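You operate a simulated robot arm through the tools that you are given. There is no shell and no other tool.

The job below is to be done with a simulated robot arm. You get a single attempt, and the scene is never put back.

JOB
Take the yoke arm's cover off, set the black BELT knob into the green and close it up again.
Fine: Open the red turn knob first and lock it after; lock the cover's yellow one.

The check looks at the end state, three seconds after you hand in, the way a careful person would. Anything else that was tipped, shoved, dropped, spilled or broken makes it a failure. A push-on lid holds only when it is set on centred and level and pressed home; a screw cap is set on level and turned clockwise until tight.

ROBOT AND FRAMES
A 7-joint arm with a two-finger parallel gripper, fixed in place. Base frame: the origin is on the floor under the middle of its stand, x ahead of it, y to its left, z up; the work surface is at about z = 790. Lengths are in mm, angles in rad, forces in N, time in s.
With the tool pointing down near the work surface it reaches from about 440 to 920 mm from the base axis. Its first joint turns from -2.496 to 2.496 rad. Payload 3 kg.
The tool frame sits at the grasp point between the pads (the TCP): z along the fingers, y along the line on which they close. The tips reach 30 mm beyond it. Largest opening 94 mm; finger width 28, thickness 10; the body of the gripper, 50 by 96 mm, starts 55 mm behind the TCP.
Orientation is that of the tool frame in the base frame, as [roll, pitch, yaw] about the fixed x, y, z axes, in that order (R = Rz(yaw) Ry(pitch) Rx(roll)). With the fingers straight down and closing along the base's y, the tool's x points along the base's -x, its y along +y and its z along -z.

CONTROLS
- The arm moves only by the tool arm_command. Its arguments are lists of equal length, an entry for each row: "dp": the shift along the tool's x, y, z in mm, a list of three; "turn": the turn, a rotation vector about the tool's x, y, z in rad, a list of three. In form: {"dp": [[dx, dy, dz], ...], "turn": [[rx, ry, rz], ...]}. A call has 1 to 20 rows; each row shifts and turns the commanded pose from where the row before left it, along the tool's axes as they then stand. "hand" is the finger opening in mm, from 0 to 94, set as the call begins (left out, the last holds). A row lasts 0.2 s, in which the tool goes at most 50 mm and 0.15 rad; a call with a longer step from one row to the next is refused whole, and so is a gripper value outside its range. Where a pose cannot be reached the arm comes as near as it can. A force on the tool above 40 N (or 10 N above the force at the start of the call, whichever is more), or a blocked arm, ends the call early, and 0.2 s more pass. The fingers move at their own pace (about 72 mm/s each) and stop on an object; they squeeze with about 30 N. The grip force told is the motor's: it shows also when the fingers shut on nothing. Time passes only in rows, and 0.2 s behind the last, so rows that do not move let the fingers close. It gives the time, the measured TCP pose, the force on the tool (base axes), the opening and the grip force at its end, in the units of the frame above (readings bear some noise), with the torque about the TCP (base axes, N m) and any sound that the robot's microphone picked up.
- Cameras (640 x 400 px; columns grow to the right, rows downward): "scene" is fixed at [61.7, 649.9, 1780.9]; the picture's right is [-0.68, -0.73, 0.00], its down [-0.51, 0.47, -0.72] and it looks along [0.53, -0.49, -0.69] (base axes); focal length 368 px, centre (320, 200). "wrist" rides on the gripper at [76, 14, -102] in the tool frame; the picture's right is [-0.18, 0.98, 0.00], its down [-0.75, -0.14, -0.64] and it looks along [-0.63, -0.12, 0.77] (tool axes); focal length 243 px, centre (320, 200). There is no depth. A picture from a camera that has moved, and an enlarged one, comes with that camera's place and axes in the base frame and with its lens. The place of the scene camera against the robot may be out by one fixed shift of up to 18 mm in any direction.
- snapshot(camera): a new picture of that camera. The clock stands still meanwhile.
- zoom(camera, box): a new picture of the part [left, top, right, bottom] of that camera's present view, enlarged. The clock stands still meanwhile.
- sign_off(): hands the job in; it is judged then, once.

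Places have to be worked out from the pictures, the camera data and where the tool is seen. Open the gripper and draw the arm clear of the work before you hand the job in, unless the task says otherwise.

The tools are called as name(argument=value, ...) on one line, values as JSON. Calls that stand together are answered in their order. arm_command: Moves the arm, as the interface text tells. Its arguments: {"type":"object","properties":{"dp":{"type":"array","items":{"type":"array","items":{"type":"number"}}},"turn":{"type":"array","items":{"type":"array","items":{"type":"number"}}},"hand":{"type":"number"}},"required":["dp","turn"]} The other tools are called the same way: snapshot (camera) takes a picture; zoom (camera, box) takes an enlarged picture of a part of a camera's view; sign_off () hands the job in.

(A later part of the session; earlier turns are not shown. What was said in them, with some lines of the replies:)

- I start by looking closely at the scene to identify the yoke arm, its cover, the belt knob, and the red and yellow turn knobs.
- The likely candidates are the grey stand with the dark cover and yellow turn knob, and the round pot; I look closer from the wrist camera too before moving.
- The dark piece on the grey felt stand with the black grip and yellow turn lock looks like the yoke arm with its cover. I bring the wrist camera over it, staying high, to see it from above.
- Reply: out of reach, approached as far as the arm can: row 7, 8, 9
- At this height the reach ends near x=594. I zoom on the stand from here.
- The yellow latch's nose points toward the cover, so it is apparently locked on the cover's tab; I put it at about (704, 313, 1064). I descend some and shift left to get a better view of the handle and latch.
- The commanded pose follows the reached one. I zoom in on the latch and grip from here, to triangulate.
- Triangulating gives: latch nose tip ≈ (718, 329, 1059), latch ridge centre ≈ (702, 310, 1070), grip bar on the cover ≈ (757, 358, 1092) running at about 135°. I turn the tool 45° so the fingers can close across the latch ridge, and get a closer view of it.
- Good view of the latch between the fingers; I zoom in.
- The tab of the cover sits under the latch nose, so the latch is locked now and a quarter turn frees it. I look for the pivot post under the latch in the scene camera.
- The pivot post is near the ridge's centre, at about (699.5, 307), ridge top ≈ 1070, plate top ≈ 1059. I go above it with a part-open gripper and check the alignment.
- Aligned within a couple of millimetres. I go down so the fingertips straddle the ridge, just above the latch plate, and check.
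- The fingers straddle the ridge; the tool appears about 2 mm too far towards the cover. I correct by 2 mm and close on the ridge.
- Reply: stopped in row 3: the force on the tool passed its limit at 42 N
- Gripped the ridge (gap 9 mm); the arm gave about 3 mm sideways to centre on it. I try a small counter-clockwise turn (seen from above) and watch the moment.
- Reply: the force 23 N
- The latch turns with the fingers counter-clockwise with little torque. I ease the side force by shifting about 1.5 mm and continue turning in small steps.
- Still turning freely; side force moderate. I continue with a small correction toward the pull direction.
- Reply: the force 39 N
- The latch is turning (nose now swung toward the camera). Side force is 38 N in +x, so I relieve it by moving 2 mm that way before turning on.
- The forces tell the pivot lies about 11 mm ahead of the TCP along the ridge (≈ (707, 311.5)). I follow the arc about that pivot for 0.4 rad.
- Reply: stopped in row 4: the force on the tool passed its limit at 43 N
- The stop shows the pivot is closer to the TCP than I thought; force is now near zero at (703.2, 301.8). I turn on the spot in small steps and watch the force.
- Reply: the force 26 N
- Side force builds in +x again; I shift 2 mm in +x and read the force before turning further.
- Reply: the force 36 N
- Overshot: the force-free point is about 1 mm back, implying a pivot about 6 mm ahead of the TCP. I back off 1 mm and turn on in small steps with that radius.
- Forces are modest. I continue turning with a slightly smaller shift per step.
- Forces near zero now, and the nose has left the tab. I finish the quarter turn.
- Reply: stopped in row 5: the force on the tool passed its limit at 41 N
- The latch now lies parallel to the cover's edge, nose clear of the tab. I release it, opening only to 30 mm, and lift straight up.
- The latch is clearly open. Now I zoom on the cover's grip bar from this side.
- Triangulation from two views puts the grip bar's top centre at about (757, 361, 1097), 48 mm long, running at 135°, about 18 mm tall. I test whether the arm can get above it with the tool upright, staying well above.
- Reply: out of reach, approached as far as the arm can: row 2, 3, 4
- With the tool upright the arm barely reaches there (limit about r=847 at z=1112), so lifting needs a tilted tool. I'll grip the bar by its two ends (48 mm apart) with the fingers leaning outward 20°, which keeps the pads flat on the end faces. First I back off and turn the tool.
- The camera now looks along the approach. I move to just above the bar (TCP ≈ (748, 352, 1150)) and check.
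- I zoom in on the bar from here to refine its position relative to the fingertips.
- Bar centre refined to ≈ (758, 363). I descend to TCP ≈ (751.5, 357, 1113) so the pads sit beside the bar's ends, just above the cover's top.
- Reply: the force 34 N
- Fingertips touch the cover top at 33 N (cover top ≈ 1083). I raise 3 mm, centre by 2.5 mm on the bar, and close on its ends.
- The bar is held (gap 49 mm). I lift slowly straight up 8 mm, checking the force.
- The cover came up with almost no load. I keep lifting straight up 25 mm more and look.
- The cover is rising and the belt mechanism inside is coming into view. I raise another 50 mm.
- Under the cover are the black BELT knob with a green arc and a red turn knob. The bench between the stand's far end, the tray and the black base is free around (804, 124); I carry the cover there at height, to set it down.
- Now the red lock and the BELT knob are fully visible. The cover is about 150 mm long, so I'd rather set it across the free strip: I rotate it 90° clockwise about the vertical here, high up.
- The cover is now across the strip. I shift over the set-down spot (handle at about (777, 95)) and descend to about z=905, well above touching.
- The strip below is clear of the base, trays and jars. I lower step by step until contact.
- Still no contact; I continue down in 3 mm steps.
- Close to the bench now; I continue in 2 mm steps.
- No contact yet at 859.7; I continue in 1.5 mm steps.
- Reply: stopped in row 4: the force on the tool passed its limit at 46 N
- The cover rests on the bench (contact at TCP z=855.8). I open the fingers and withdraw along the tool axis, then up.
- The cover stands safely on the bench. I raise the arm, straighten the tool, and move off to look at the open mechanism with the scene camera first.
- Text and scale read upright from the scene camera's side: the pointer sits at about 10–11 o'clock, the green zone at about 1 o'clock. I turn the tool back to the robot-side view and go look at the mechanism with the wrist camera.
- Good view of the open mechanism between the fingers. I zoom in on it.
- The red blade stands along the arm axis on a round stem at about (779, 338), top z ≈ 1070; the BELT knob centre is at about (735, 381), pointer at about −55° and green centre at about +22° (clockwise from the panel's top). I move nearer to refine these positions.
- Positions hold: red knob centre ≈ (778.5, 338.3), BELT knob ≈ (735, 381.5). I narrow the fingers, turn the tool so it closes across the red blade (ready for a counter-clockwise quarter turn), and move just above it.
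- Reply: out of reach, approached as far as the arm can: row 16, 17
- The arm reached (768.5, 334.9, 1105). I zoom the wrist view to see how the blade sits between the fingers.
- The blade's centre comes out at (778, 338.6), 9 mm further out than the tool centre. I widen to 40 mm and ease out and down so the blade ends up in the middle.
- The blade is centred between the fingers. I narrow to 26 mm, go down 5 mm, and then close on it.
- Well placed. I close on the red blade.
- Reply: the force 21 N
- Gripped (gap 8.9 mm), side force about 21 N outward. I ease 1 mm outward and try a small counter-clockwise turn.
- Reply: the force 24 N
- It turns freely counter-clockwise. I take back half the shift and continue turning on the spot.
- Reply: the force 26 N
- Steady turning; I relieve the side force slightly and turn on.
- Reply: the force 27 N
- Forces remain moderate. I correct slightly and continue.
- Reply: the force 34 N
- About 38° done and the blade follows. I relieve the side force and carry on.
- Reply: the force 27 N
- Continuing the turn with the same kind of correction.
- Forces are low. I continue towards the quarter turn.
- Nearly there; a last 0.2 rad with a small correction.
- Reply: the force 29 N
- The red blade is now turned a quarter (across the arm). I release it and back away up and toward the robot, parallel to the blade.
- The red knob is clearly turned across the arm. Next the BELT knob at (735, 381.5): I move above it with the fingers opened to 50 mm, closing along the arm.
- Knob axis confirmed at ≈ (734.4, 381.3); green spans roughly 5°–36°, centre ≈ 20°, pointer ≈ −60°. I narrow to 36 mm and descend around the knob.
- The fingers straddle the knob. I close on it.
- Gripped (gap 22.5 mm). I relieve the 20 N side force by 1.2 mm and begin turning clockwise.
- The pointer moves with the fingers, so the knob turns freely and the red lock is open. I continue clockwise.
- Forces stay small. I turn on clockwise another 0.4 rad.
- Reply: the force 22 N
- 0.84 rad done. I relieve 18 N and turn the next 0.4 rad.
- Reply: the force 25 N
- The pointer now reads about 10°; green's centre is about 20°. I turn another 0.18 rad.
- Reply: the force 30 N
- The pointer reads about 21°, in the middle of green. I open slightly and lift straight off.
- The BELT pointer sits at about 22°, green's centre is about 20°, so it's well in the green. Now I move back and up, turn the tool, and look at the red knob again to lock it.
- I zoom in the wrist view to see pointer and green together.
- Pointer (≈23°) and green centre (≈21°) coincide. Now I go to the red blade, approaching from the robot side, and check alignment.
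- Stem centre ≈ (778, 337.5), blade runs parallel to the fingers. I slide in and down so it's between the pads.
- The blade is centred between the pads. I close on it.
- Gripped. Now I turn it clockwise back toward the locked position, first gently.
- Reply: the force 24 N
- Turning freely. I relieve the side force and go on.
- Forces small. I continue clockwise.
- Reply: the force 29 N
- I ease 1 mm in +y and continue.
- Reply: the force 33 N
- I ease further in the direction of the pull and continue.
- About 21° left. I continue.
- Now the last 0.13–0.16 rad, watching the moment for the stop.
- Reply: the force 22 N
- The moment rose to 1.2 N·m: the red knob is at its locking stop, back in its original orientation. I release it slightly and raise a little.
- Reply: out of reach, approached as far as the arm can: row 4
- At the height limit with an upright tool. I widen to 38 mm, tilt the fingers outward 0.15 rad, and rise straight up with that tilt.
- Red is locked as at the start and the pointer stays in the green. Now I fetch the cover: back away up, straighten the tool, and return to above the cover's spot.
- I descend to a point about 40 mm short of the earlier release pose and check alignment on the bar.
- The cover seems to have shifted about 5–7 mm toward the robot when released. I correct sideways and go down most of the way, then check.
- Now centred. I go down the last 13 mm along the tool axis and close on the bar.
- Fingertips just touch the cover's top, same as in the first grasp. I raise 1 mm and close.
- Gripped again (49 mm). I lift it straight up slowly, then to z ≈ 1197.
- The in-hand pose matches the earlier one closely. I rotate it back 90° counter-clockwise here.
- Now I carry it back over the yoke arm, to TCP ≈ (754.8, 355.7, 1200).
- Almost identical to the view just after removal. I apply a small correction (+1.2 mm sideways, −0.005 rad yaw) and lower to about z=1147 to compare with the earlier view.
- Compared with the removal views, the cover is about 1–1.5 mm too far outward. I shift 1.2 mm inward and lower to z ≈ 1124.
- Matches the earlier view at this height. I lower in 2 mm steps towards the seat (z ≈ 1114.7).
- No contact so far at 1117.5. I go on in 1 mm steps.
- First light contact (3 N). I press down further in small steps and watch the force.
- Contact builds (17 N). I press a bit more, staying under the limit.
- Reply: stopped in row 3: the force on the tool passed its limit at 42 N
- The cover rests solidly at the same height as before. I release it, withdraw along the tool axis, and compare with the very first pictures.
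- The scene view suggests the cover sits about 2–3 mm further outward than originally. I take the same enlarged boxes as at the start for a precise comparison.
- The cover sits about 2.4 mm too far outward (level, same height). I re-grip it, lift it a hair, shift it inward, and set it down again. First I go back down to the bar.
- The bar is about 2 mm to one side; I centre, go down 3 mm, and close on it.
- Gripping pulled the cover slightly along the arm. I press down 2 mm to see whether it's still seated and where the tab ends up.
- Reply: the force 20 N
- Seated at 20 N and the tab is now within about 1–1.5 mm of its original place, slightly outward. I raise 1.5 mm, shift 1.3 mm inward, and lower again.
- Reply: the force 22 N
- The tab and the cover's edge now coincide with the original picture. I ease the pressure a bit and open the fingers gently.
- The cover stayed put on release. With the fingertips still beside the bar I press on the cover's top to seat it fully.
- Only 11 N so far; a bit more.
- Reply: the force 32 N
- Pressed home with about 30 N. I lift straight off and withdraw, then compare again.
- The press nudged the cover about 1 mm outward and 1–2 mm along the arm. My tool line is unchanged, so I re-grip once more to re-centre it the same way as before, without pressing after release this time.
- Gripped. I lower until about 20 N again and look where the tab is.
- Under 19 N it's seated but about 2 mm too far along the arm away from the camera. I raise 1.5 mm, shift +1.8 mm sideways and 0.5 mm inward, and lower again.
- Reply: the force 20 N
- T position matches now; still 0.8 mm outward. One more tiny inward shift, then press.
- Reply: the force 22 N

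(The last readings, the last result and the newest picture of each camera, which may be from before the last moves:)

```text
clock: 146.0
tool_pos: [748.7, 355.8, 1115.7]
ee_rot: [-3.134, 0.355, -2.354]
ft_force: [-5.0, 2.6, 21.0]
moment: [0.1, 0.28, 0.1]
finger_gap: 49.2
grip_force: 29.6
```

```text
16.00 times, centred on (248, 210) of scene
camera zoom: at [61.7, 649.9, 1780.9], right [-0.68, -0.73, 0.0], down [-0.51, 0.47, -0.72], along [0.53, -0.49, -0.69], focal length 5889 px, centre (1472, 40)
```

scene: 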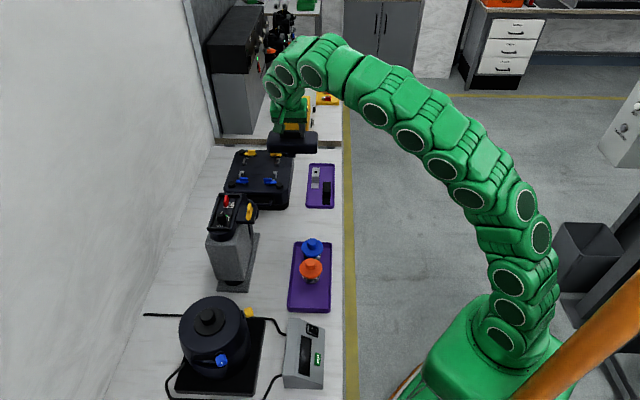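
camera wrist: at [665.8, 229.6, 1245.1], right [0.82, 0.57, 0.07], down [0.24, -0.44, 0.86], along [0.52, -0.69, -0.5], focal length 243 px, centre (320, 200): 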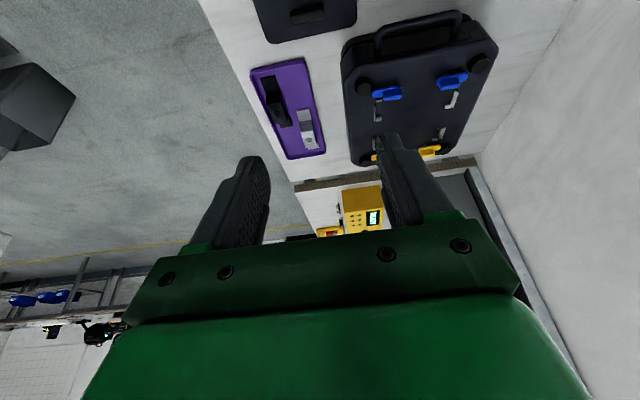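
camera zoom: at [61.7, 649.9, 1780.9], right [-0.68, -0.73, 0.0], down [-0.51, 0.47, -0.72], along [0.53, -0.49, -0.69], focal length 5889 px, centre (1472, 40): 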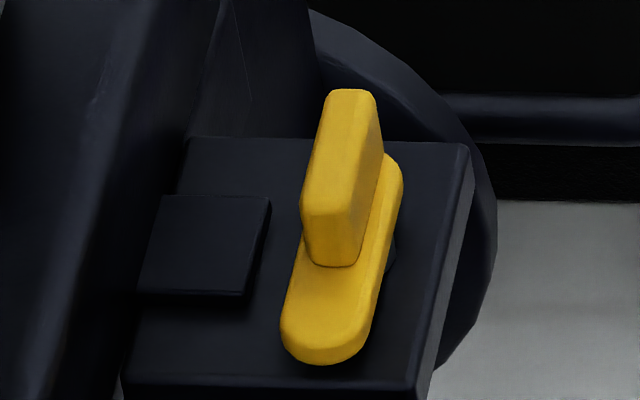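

Now it coincides with the original position within half a millimetre, pressed at 21 N. I ease, open, and lift straight up.

arm_command(dp=[[-0.25, 0, -0.7], [0, 0, 0]], turn=[[0, 0, 0], [0, 0, 0]])

arm_command(dp=[[0, 0, 0], [0, 0, 0], [-1.0, 0, -2.8], [-1.7, 0, -4.7], [-3.4, 0, -9.4], [-3.4, 0, -9.4], [0, 0, -25], [0, 0, -30], [0, 0, 0]], turn=[[0, 0, 0], [0, 0, 0], [0, 0, 0], [0, 0, 0], [0, 0, 0], [0, 0, 0], [0, 0, 0], [0, 0, 0], [0, 0, 0]], hand=57)

zoom(camera="scene", box=[232, 198, 264, 222])

zoom(camera="scene", box=[195, 175, 275, 225])

zoom(camera="scene", box=[195, 220, 275, 300])

```text
clock: 146.6
tool_pos: [748.6, 354.5, 1115.1]
ee_rot: [-3.133, 0.355, -2.356]
ft_force: [0.5, 5.5, 14.8]
moment: [0.67, -0.38, 0.15]
finger_gap: 49.4
grip_force: 30.3
```

```text
clock: 148.6
tool_pos: [735.0, 340.4, 1192.2]
ee_rot: [-3.136, 0.353, -2.355]
ft_force: [0.0, 0.0, -0.4]
moment: [-0.01, 0.0, 0.04]
finger_gap: 56.7
grip_force: 0.1
```

```text
16.00 times, centred on (248, 210) of scene
camera zoom: at [61.7, 649.9, 1780.9], right [-0.68, -0.73, 0.0], down [-0.51, 0.47, -0.72], along [0.53, -0.49, -0.69], focal length 5889 px, centre (1472, 40)
```

zoom: 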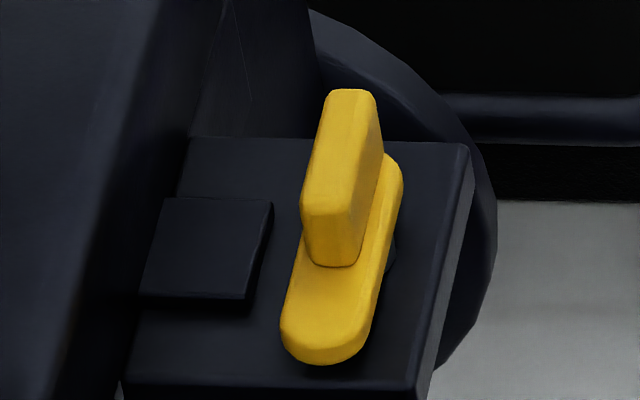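

```text
8.00 times, centred on (235, 200) of scene
camera zoom: at [61.7, 649.9, 1780.9], right [-0.68, -0.73, 0.0], down [-0.51, 0.47, -0.72], along [0.53, -0.49, -0.69], focal length 2944 px, centre (1000, 200)
```

zoom: 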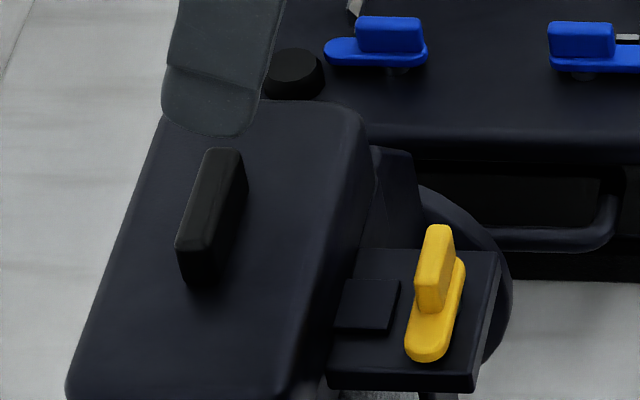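

```text
5.00 times, centred on (235, 260) of scene
camera zoom: at [61.7, 649.9, 1780.9], right [-0.68, -0.73, 0.0], down [-0.51, 0.47, -0.72], along [0.53, -0.49, -0.69], focal length 1840 px, centre (745, -100)
```

zoom: 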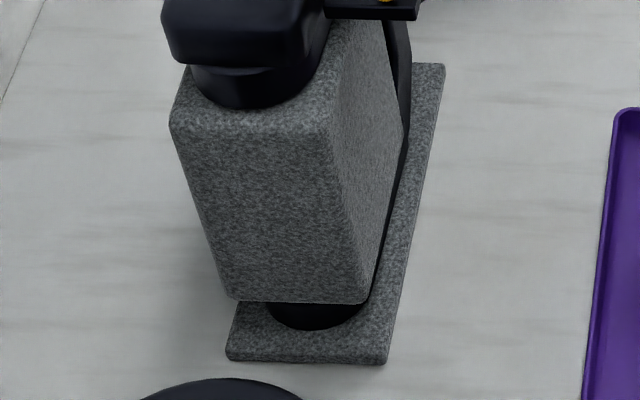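

After release it settled about 2 mm toward the camera along the arm. I re-grip once more with a 1.3 mm offset to compensate, then release again.

arm_command(dp=[[0, -1.3, 30], [0, 0, 25], [3.4, 0, 9.4], [3.4, 0, 9.4], [1.7, 0, 4.7], [0, 0, 0]], turn=[[0, 0, 0], [0, 0, 0], [0, 0, 0], [0, 0, 0], [0, 0, 0], [0, 0, 0]], hand=62)

arm_command(dp=[[0, 0, 0], [0, 0, 0], [0, 0, 0]], turn=[[0, 0, 0], [0, 0, 0], [0, 0, 0]], hand=30)

zoom(camera="scene", box=[232, 198, 264, 222])

```text
clock: 150.0
tool_pos: [750.1, 353.1, 1118.2]
ee_rot: [-3.134, 0.354, -2.355]
ft_force: [0.1, 0.2, -0.4]
moment: [0.01, 0.01, -0.01]
finger_gap: 62.1
grip_force: 0.1
```

```text
clock: 150.8
tool_pos: [750.9, 354.6, 1118.6]
ee_rot: [-3.137, 0.353, -2.354]
ft_force: [-0.1, 1.2, 0.7]
moment: [0.15, 0.02, -0.07]
finger_gap: 49.1
grip_force: 30.5
```

```text
16.00 times, centred on (248, 210) of scene
camera zoom: at [61.7, 649.9, 1780.9], right [-0.68, -0.73, 0.0], down [-0.51, 0.47, -0.72], along [0.53, -0.49, -0.69], focal length 5889 px, centre (1472, 40)
```

zoom: 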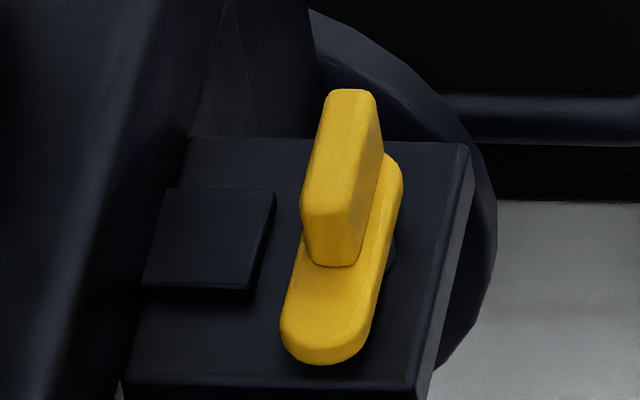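

T position is right now; 1.2 mm too far inward. I raise slightly, shift 1 mm outward, lower and press.

arm_command(dp=[[-0.6, 0, -1.6], [-0.9, 0, 0.35], [0.5, 0, 1.4], [0.3, 0, 0.9], [0, 0, 0]], turn=[[0, 0, 0], [0, 0, 0], [0, 0, 0], [0, 0, 0], [0, 0, 0]])

zoom(camera="scene", box=[232, 198, 264, 222])

```text
clock: 152.0
tool_pos: [751.2, 355.8, 1118.7]
ee_rot: [-3.136, 0.355, -2.356]
ft_force: [-2.1, 1.2, 9.6]
moment: [-0.11, 0.4, -0.05]
finger_gap: 49.1
grip_force: 29.6
```

```text
16.00 times, centred on (248, 210) of scene
camera zoom: at [61.7, 649.9, 1780.9], right [-0.68, -0.73, 0.0], down [-0.51, 0.47, -0.72], along [0.53, -0.49, -0.69], focal length 5889 px, centre (1472, 40)
```

zoom: 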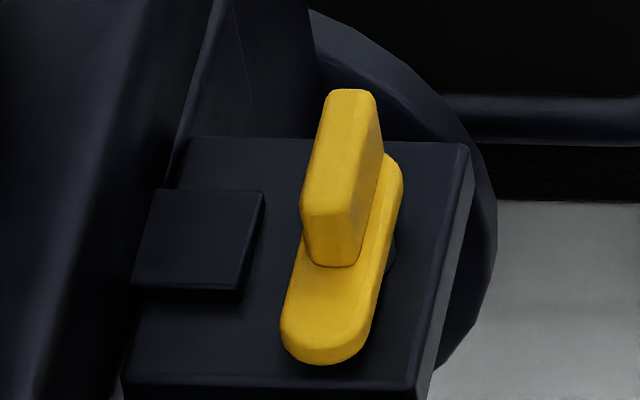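

Close to the original again (within 0.7 mm). I press a little more, ease and release.

arm_command(dp=[[0.2, 0, 0.5], [0.2, 0, 0.5], [0, 0, 0], [-0.3, 0, -0.8], [0, 0, 0]], turn=[[0, 0, 0], [0, 0, 0], [0, 0, 0], [0, 0, 0], [0, 0, 0]])

arm_command(dp=[[0, 0, 0], [0, 0, 0], [-1.0, 0, -2.8], [-1.7, 0, -4.7], [-3.4, 0, -9.4], [-3.4, 0, -9.4], [0, 0, -25], [0, 0, -30], [0, 0, 0]], turn=[[0, 0, 0], [0, 0, 0], [0, 0, 0], [0, 0, 0], [0, 0, 0], [0, 0, 0], [0, 0, 0], [0, 0, 0], [0, 0, 0]], hand=57)

zoom(camera="scene", box=[232, 198, 264, 222])

zoom(camera="scene", box=[195, 175, 275, 225])

zoom(camera="wrist", box=[180, 0, 460, 175])

```text
clock: 153.2
tool_pos: [750.4, 355.4, 1118.1]
ee_rot: [-3.136, 0.355, -2.355]
ft_force: [-3.2, 0.7, 22.4]
moment: [0.35, -0.15, 0.02]
finger_gap: 49.0
grip_force: 30.1
```

```text
clock: 155.2
tool_pos: [737.3, 342.6, 1197.6]
ee_rot: [-3.136, 0.352, -2.354]
ft_force: [0.0, -0.2, 0.3]
moment: [-0.02, -0.01, 0.02]
finger_gap: 56.9
grip_force: 0.0
```

```text
16.00 times, centred on (248, 210) of scene
camera zoom: at [61.7, 649.9, 1780.9], right [-0.68, -0.73, 0.0], down [-0.51, 0.47, -0.72], along [0.53, -0.49, -0.69], focal length 5889 px, centre (1472, 40)
```

zoom: 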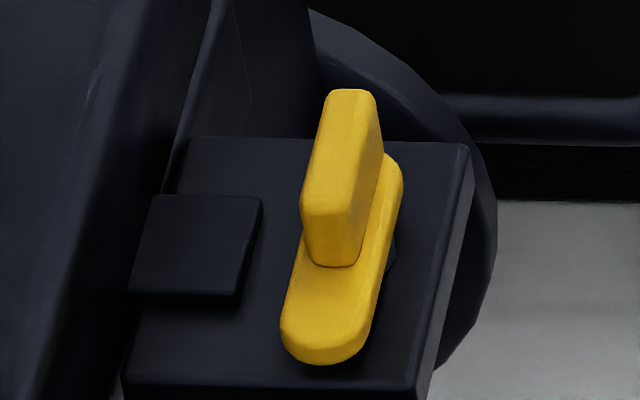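

```text
8.00 times, centred on (235, 200) of scene
camera zoom: at [61.7, 649.9, 1780.9], right [-0.68, -0.73, 0.0], down [-0.51, 0.47, -0.72], along [0.53, -0.49, -0.69], focal length 2944 px, centre (1000, 200)
```

zoom: 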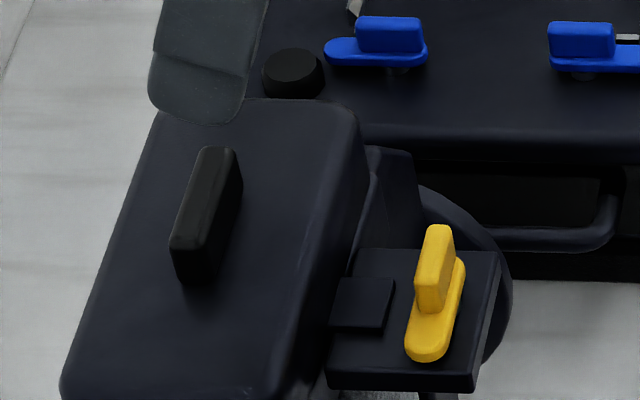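

```text
2.29 times, centred on (320, 88) of wrist
camera zoom: at [650.1, 278.7, 1267.6], right [-0.57, 0.82, 0.06], down [0.44, 0.25, 0.86], along [0.69, 0.52, -0.5], focal length 555 px, centre (320, 457)
```

zoom: 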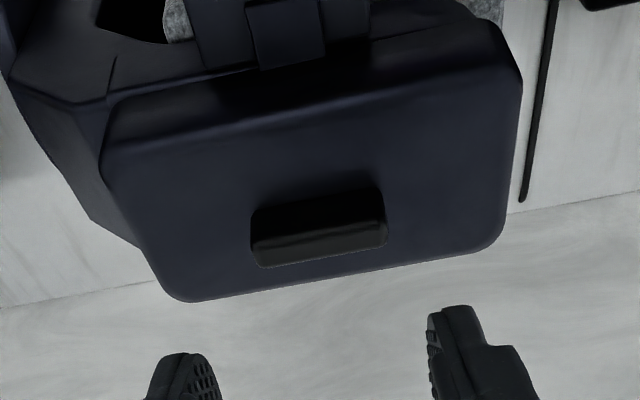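

The cover is seated, level, within about 1.3 mm of its original place. Now the yellow latch: I back off, straighten the tool and turn it so the fingers close across the latch ridge (pivot ≈ (704.9, 308.7)).

arm_command(dp=[[16, 0, -4.5], [16, 0, -4.5], [16, 0, -4.5], [16, 0, -4.5], [0, 0, 0], [0, 0, 0], [0, 0, 0], [0, 0, 0], [0, 0, 0], [0, 0, 0], [0, 0, 0], [0, 0, 0], [0, 0, 0], [0, 0, 0], [0, 0, 0], [0, 0, 0], [0, 0, 0], [0, 0, 0], [0, 0, 0], [0, 0, 0]], turn=[[0, 0, 0], [0, 0, 0], [0, 0, 0], [0, 0, 0], [0, 0.118, 0], [0, 0.117, 0], [0, 0.117, 0], [0, 0, -0.131], [0, 0, -0.131], [0, 0, -0.131], [0, 0, -0.131], [0, 0, -0.131], [0, 0, -0.131], [0, 0, -0.131], [0, 0, -0.131], [0, 0, -0.131], [0, 0, -0.131], [0, 0, -0.131], [0, 0, -0.131], [0, 0, 0]], hand=34)

snapshot(camera="wrist")

```text
clock: 159.4
tool_pos: [690.2, 294.2, 1191.2]
ee_rot: [-3.14, -0.007, -0.781]
ft_force: [-0.7, 0.7, 0.7]
moment: [-0.04, 0.0, 0.0]
finger_gap: 34.0
grip_force: 0.1
```

```text
taken
camera wrist: at [732.3, 232.8, 1294.3], right [-0.82, -0.57, 0.0], down [-0.44, 0.63, 0.64], along [-0.36, 0.53, -0.77], focal length 243 px, centre (320, 200)
```

wrist: 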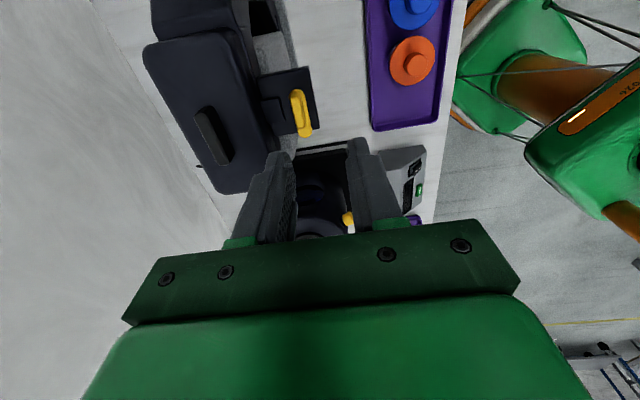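

I look at the cover's fit and the latch from this side.

zoom(camera="wrist", box=[130, 0, 340, 200])

zoom(camera="wrist", box=[240, 60, 340, 140])

```text
2.00 times, centred on (235, 100) of wrist
camera zoom: at [732.3, 232.8, 1294.3], right [-0.82, -0.57, 0.0], down [-0.44, 0.63, 0.64], along [-0.36, 0.53, -0.77], focal length 485 px, centre (490, 400)
```

zoom: 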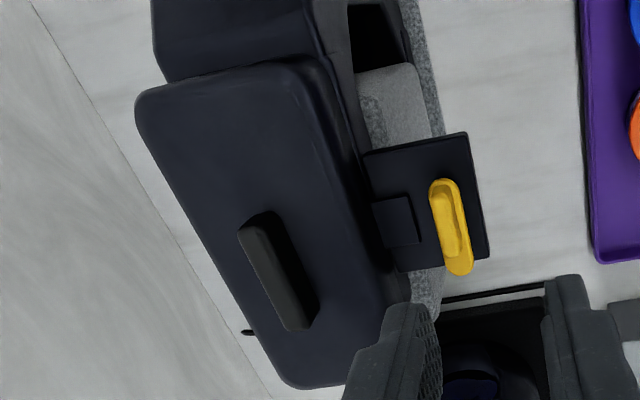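

```text
5.00 times, centred on (290, 100) of wrist
camera zoom: at [732.3, 232.8, 1294.3], right [-0.82, -0.57, 0.0], down [-0.44, 0.63, 0.64], along [-0.36, 0.53, -0.77], focal length 1213 px, centre (470, 700)
```

zoom: 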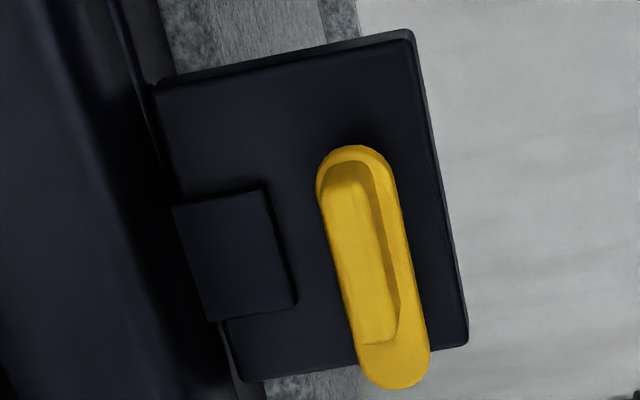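

Now I go above the latch pivot.

arm_command(dp=[[0, -6.9, 20], [0, -6.9, 20], [0, -6.8, 21], [0, 0, 0]], turn=[[0, 0, 0], [0, 0, 0], [0, 0.006, 0], [0, 0, 0]])

zoom(camera="wrist", box=[240, 80, 400, 180])

zoom(camera="scene", box=[225, 180, 281, 220])

```text
clock: 160.4
tool_pos: [706.7, 307.6, 1130.4]
ee_rot: [-3.141, -0.013, -0.784]
ft_force: [-0.6, 0.0, -0.3]
moment: [0.0, -0.02, 0.02]
finger_gap: 34.0
grip_force: 0.1
```

```text
4.00 times, centred on (320, 130) of wrist
camera zoom: at [748.0, 246.7, 1234.0], right [-0.82, -0.57, 0.0], down [-0.44, 0.64, 0.63], along [-0.36, 0.52, -0.77], focal length 970 px, centre (320, 480)
```

zoom: 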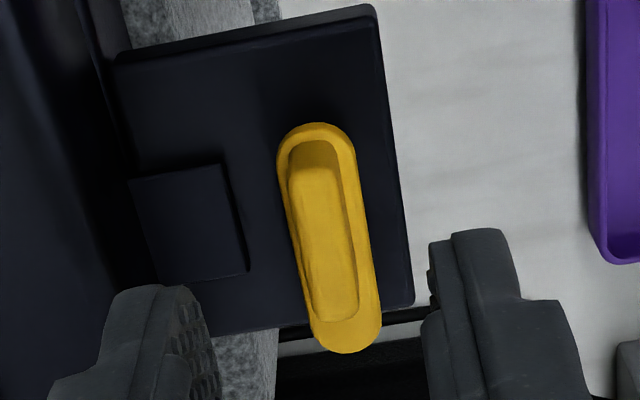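

```text
10.00 times, centred on (253, 200) of scene
camera zoom: at [61.7, 649.9, 1780.9], right [-0.68, -0.73, 0.0], down [-0.51, 0.47, -0.72], along [0.53, -0.49, -0.69], focal length 3680 px, centre (990, 200)
```

zoom: 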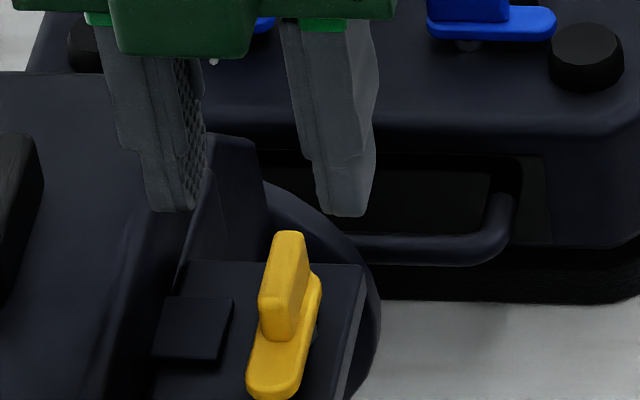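

The ridge centre comes out at ≈ (703.3, 309.4). I correct 3 mm along the ridge, level the small tilt, and descend to straddle it.

arm_command(dp=[[-2.6, 0.8, 12], [0, 0, 12], [0, 0, 10], [0, 0, 5], [0, 0, 0]], turn=[[0, -0.013, 0], [0, 0, 0], [0, 0, 0], [0, 0, 0], [0, 0, 0]])

zoom(camera="wrist", box=[240, 80, 400, 180])

zoom(camera="scene", box=[225, 180, 281, 220])

```text
clock: 161.6
tool_pos: [703.0, 310.6, 1091.9]
ee_rot: [-3.137, 0.001, -0.784]
ft_force: [0.0, 0.1, -0.1]
moment: [0.01, 0.02, 0.0]
finger_gap: 34.1
grip_force: 0.2
```

```text
4.00 times, centred on (320, 130) of wrist
camera zoom: at [745.3, 247.4, 1194.4], right [-0.82, -0.57, 0.0], down [-0.43, 0.63, 0.64], along [-0.36, 0.53, -0.77], focal length 970 px, centre (320, 480)
```

zoom: 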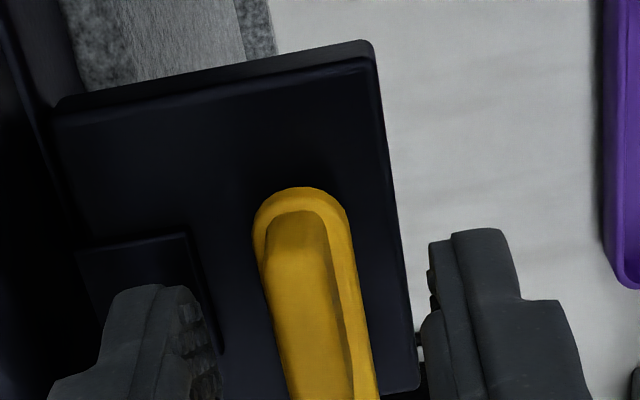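

```text
10.00 times, centred on (253, 200) of scene
camera zoom: at [61.7, 649.9, 1780.9], right [-0.68, -0.73, 0.0], down [-0.51, 0.47, -0.72], along [0.53, -0.49, -0.69], focal length 3680 px, centre (990, 200)
```

zoom: 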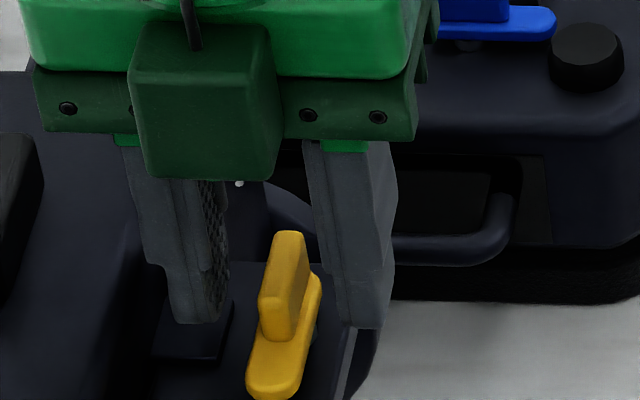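

Straddling the ridge, clear of the tab. I close on it.

arm_command(dp=[[0, 0, 0.5], [0, 0, 0], [0, 0, 0]], turn=[[0, 0, 0], [0, 0, 0], [0, 0, 0]], hand=0)

```text
clock: 162.4
tool_pos: [702.3, 311.2, 1090.9]
ee_rot: [-3.137, 0.0, -0.784]
ft_force: [32.2, 20.3, 1.5]
moment: [0.34, -0.48, -0.04]
finger_gap: 8.8
grip_force: 43.1
```

38 N outward; I ease 1.4 mm that way and then turn clockwise a little.

arm_command(dp=[[0.2, -1.4, 0], [0, 0, 0], [0, 0, 0], [0, 0, 0]], turn=[[0, 0, 0], [0, 0, 0.06], [0, 0, 0.06], [0, 0, 0]])

```text
clock: 163.4
tool_pos: [703.3, 309.2, 1090.2]
ee_rot: [-3.137, 0.003, -0.906]
ft_force: [5.7, 7.4, 21.6]
moment: [-0.52, -0.47, 0.07]
finger_gap: 8.6
grip_force: 42.8
```

Forces fine; it turns. I continue clockwise.

arm_command(dp=[[0, -0.3, -0.4], [0, 0, 0], [0, 0, 0], [0, 0, 0]], turn=[[0, 0, 0.08], [0, 0, 0.08], [0, 0, 0.08], [0, 0, 0]])

zoom(camera="scene", box=[225, 180, 281, 220])

```text
clock: 164.4
tool_pos: [704.3, 311.7, 1090.7]
ee_rot: [-3.138, 0.001, -1.143]
ft_force: [25.2, 14.7, 11.6]
moment: [0.71, -0.22, 0.09]
finger_gap: 8.9
grip_force: 42.6
```

```text
10.00 times, centred on (253, 200) of scene
camera zoom: at [61.7, 649.9, 1780.9], right [-0.68, -0.73, 0.0], down [-0.51, 0.47, -0.72], along [0.53, -0.49, -0.69], focal length 3680 px, centre (990, 200)
```

zoom: 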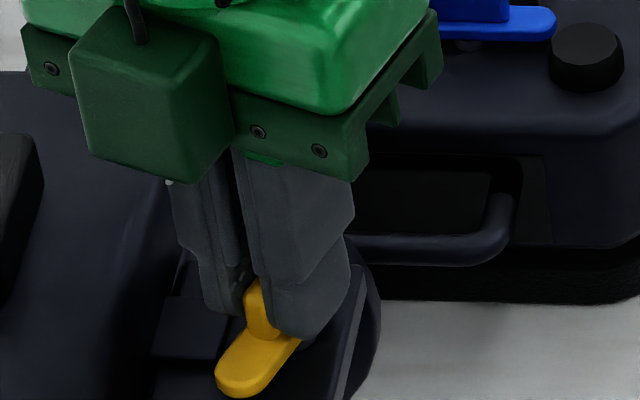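

Latch moving nicely. I relieve 1 mm and continue.

arm_command(dp=[[-0.1, -1.0, 0], [0, 0, 0], [0, 0, 0], [0, 0, 0], [0, 0, 0]], turn=[[0, 0, 0], [0, 0, 0.08], [0, 0, 0.08], [0, 0, 0.08], [0, 0, 0]])

```text
clock: 165.6
tool_pos: [704.6, 311.2, 1091.1]
ee_rot: [-3.139, 0.002, -1.384]
ft_force: [5.4, 0.8, 15.6]
moment: [-1.14, -0.3, 0.07]
finger_gap: 8.8
grip_force: 43.0
```

I raise 0.4 mm and continue turning.

arm_command(dp=[[0, 0, -0.4], [0, 0, 0], [0, 0, 0], [0, 0, 0], [0, 0, 0]], turn=[[0, 0, 0.08], [0, 0, 0.08], [0, 0, 0.08], [0, 0, 0.08], [0, 0, 0]])

zoom(camera="scene", box=[225, 180, 281, 220])

```text
clock: 166.8
tool_pos: [705.2, 312.2, 1090.0]
ee_rot: [3.14, 0.003, -1.704]
ft_force: [28.8, -0.3, -14.7]
moment: [0.83, -0.74, 0.07]
finger_gap: 8.6
grip_force: 42.9
```

```text
10.00 times, centred on (253, 200) of scene
camera zoom: at [61.7, 649.9, 1780.9], right [-0.68, -0.73, 0.0], down [-0.51, 0.47, -0.72], along [0.53, -0.49, -0.69], focal length 3680 px, centre (990, 200)
```

zoom: 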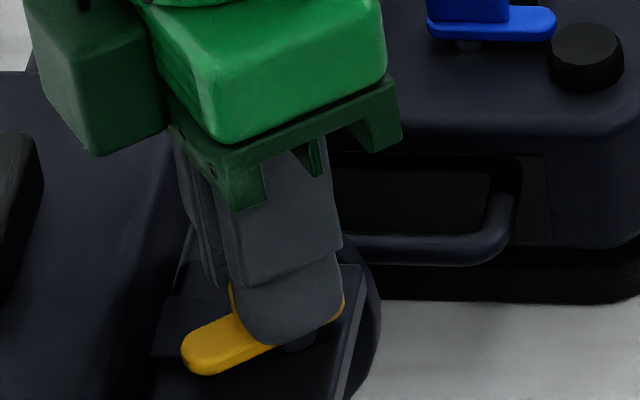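

Nose is about to pass over the tab. I relieve 1 mm and continue.

arm_command(dp=[[-0.1, -1.0, 0.2], [0, 0, 0], [0, 0, 0], [0, 0, 0], [0, 0, 0]], turn=[[0, 0, 0], [0, 0, 0.08], [0, 0, 0.08], [0, 0, 0.08], [0, 0, 0]])

zoom(camera="scene", box=[225, 180, 281, 220])

```text
clock: 168.0
tool_pos: [706.6, 310.8, 1090.5]
ee_rot: [3.14, 0.001, -1.944]
ft_force: [2.4, -15.7, -11.5]
moment: [-1.44, 0.32, 0.05]
finger_gap: 8.9
grip_force: 42.9
```

```text
10.00 times, centred on (253, 200) of scene
camera zoom: at [61.7, 649.9, 1780.9], right [-0.68, -0.73, 0.0], down [-0.51, 0.47, -0.72], along [0.53, -0.49, -0.69], focal length 3680 px, centre (990, 200)
```

zoom: 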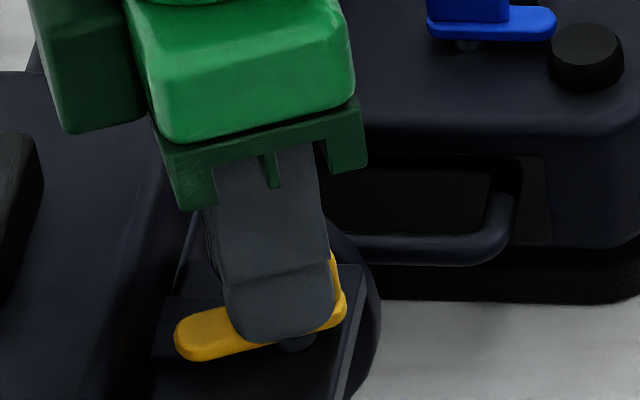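

The nose is moving over the tab without resistance. I continue.

arm_command(dp=[[0.4, -0.3, 0.3], [0, 0, 0], [0, 0, 0], [0, 0, 0], [0, 0, 0]], turn=[[0, 0, 0], [0, 0, 0.07], [0, 0, 0.07], [0, 0, 0.07], [0, 0, 0]])

zoom(camera="scene", box=[225, 180, 281, 220])

```text
clock: 169.2
tool_pos: [705.8, 310.3, 1090.5]
ee_rot: [3.141, 0.003, -2.154]
ft_force: [12.3, -9.1, -11.9]
moment: [0.65, -0.86, 0.04]
finger_gap: 8.8
grip_force: 42.7
```

```text
10.00 times, centred on (253, 200) of scene
camera zoom: at [61.7, 649.9, 1780.9], right [-0.68, -0.73, 0.0], down [-0.51, 0.47, -0.72], along [0.53, -0.49, -0.69], focal length 3680 px, centre (990, 200)
```

zoom: 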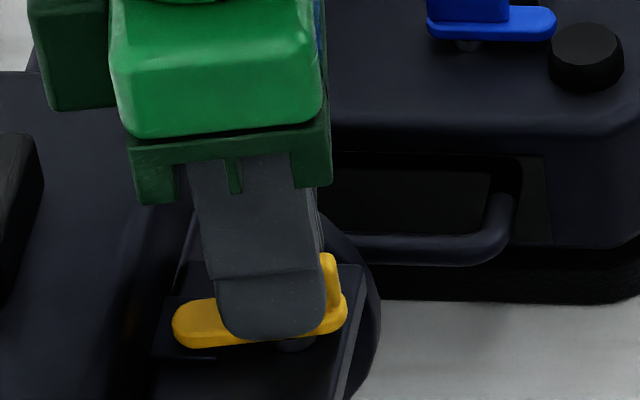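

Almost there. I turn the last 0.2–0.25 rad and watch the moment for the stop.

arm_command(dp=[[0, -0.6, 0.2], [0, 0, 0], [0, 0, 0], [0, 0, 0], [0, 0, 0]], turn=[[0, 0, 0], [0, 0, 0.07], [0, 0, 0.07], [0, 0, 0.07], [0, 0, 0]])

zoom(camera="scene", box=[225, 180, 281, 220])

```text
clock: 170.4
tool_pos: [706.3, 310.8, 1090.7]
ee_rot: [-3.141, 0.005, -2.365]
ft_force: [25.1, 6.1, 6.6]
moment: [0.16, -0.69, 0.38]
finger_gap: 8.6
grip_force: 42.4
```

```text
10.00 times, centred on (253, 200) of scene
camera zoom: at [61.7, 649.9, 1780.9], right [-0.68, -0.73, 0.0], down [-0.51, 0.47, -0.72], along [0.53, -0.49, -0.69], focal length 3680 px, centre (990, 200)
```

zoom: 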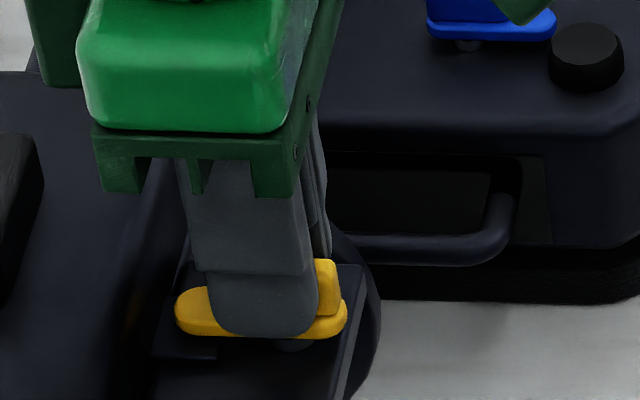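

The moment starts to rise (0.38 N·m). I turn 0.04 rad more to make sure it is against its stop.

arm_command(dp=[[-0.4, -0.4, 0], [0, 0, 0], [0, 0, 0]], turn=[[0, 0, 0.02], [0, 0, 0.02], [0, 0, 0]])

```text
clock: 171.2
tool_pos: [706.9, 311.0, 1091.2]
ee_rot: [-3.141, 0.004, -2.402]
ft_force: [23.5, 9.0, 15.8]
moment: [0.17, -0.55, 1.18]
finger_gap: 9.5
grip_force: 43.2
```

The latch is against its stop (1.2 N·m): locked. I release and lift straight up.

arm_command(dp=[[0, 0, 0], [0, 0, 0], [0, 0, -8], [0, 0, -20], [0, 0, -25], [5, 0, -20], [10, 0, -15], [0, 0, 0]], turn=[[0, 0, 0], [0, 0, 0], [0, 0, 0], [0, 0, 0], [0, 0, 0], [0, 0, 0], [0, 0, 0], [0, 0, 0]], hand=32)

zoom(camera="scene", box=[232, 198, 264, 222])

zoom(camera="scene", box=[195, 175, 275, 225])

zoom(camera="scene", box=[195, 220, 275, 300])

snapshot(camera="wrist")

```text
clock: 173.0
tool_pos: [696.6, 300.4, 1177.7]
ee_rot: [3.139, 0.0, -2.404]
ft_force: [-0.2, 0.2, -0.2]
moment: [0.0, -0.03, -0.04]
finger_gap: 32.0
grip_force: 0.1
```

```text
16.00 times, centred on (248, 210) of scene
camera zoom: at [61.7, 649.9, 1780.9], right [-0.68, -0.73, 0.0], down [-0.51, 0.47, -0.72], along [0.53, -0.49, -0.69], focal length 5889 px, centre (1472, 40)
```

zoom: 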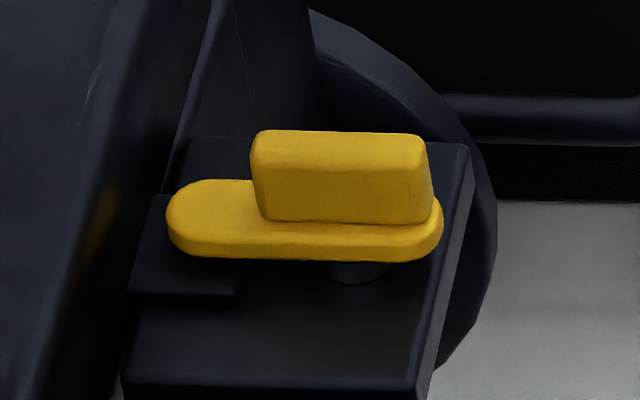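

```text
8.00 times, centred on (235, 200) of scene
camera zoom: at [61.7, 649.9, 1780.9], right [-0.68, -0.73, 0.0], down [-0.51, 0.47, -0.72], along [0.53, -0.49, -0.69], focal length 2944 px, centre (1000, 200)
```

zoom: 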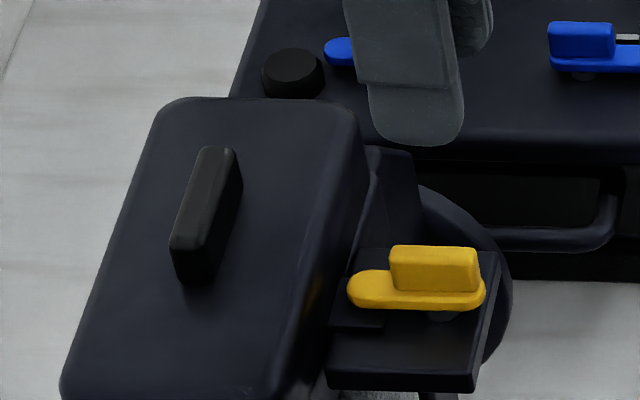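

```text
5.00 times, centred on (235, 260) of scene
camera zoom: at [61.7, 649.9, 1780.9], right [-0.68, -0.73, 0.0], down [-0.51, 0.47, -0.72], along [0.53, -0.49, -0.69], focal length 1840 px, centre (745, -100)
```

zoom: 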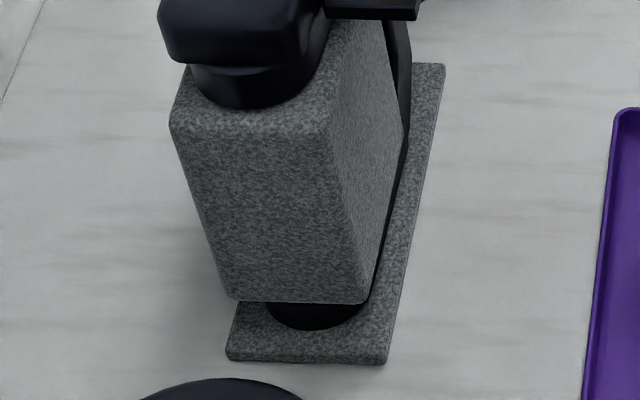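

```text
taken
camera wrist: at [629.8, 260.9, 1281.2], right [-0.53, 0.85, 0.0], down [0.65, 0.4, 0.64], along [0.55, 0.34, -0.77], focal length 243 px, centre (320, 200)
```

wrist: 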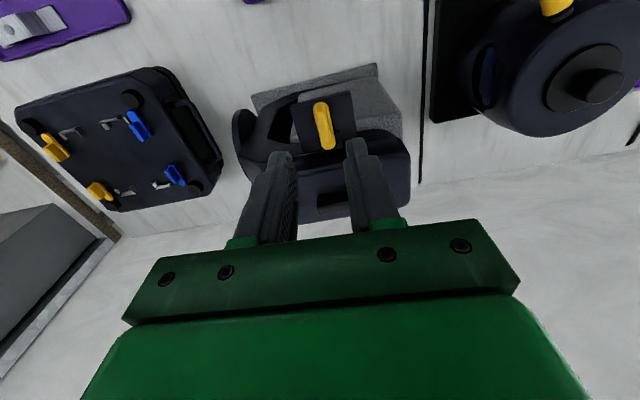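

The latch lies exactly as in the first picture, nose over the cover's tab, and the cover is seated. I open the gripper, draw the arm back toward its starting place and take a last look.

arm_command(dp=[[20, 0, -15], [30, 0, -15], [35, 0, -15], [35, 0, -15], [35, 0, -15], [35, 0, -10], [35, 0, 0], [35, 0, 0], [30, 0, 0], [0, 0, 0]], turn=[[0, 0, 0], [0, 0, 0], [0, 0, 0], [0, 0, 0], [0, 0, 0], [0, 0, 0], [0, 0, 0], [0, 0, 0], [0, 0, 0], [0, 0, 0]], hand=94)

snapshot(camera="scene")

zoom(camera="scene", box=[180, 140, 340, 240])

zoom(camera="scene", box=[180, 170, 340, 300])

```text
clock: 175.2
tool_pos: [480.0, 106.4, 1263.0]
ee_rot: [-3.141, 0.002, -2.403]
ft_force: [-0.2, -0.7, -0.4]
moment: [-0.01, 0.02, -0.02]
finger_gap: 94.1
grip_force: 0.0
```

```text
taken
```

scene: 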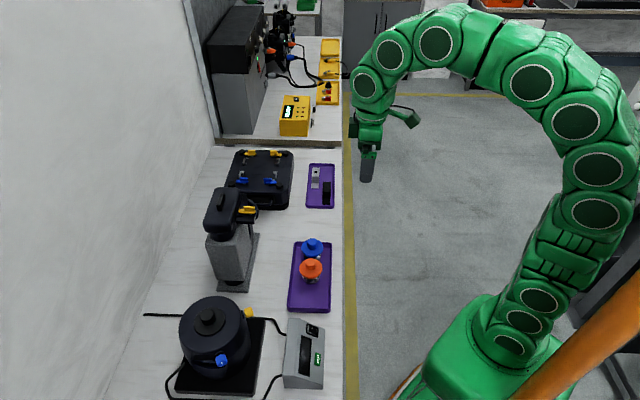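

```text
4.00 times, centred on (260, 190) of scene
camera zoom: at [61.7, 649.9, 1780.9], right [-0.68, -0.73, 0.0], down [-0.51, 0.47, -0.72], along [0.53, -0.49, -0.69], focal length 1472 px, centre (560, 240)
```

zoom: 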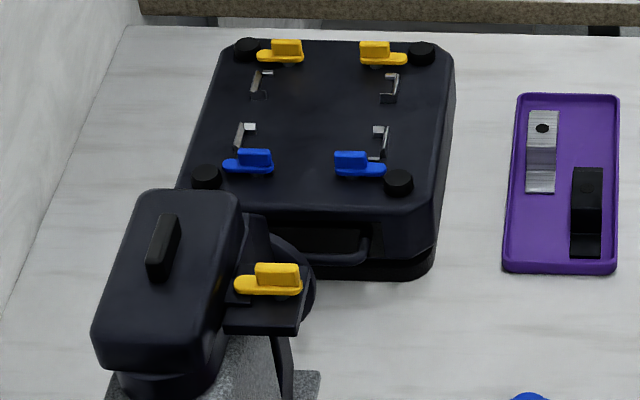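

```text
3.08 times, centred on (260, 235) of scene
camera zoom: at [61.7, 649.9, 1780.9], right [-0.68, -0.73, 0.0], down [-0.51, 0.47, -0.72], along [0.53, -0.49, -0.69], focal length 1132 px, centre (505, 92)
```

zoom: 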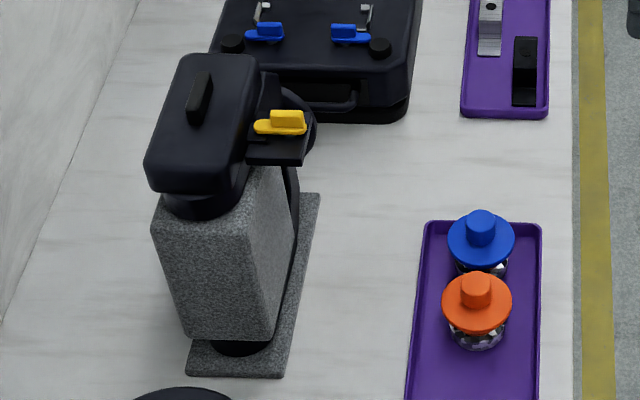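

Everything else stands where it was, and the cover and latch look as they did at the start. The BELT knob is in the green, the red knob is locked, the cover is closed and its yellow latch locked. The arm is clear and the gripper open, so I hand the job in.

sign_off()

```text
The job is handed in.
```

I took the yoke arm's cover off, set the BELT knob in the green, refitted the cover and handed the job in. I haven't had the check's result back.

- **Red knob:** I turned it open first. After setting the belt I turned it clockwise onto its stop.
- **BELT knob:** the pointer reads about 22°. The green zone runs from roughly 5° to 36°. I can't see it now that the cover is on, and nothing should have touched it.
- **Cover:** it looks level and rests at its original height. I pressed it down with over 20 N, but it sits about 1–2 mm further out than before. It slides a few millimetres on its seat, so I re-gripped it three times to centre it and left that last offset.
- **Yellow latch:** it is turned onto its stop, with the nose over the cover's tab, matching the first picture.

Nothing else on the bench looks moved in the last pictures. The gripper is open and the arm is clear.
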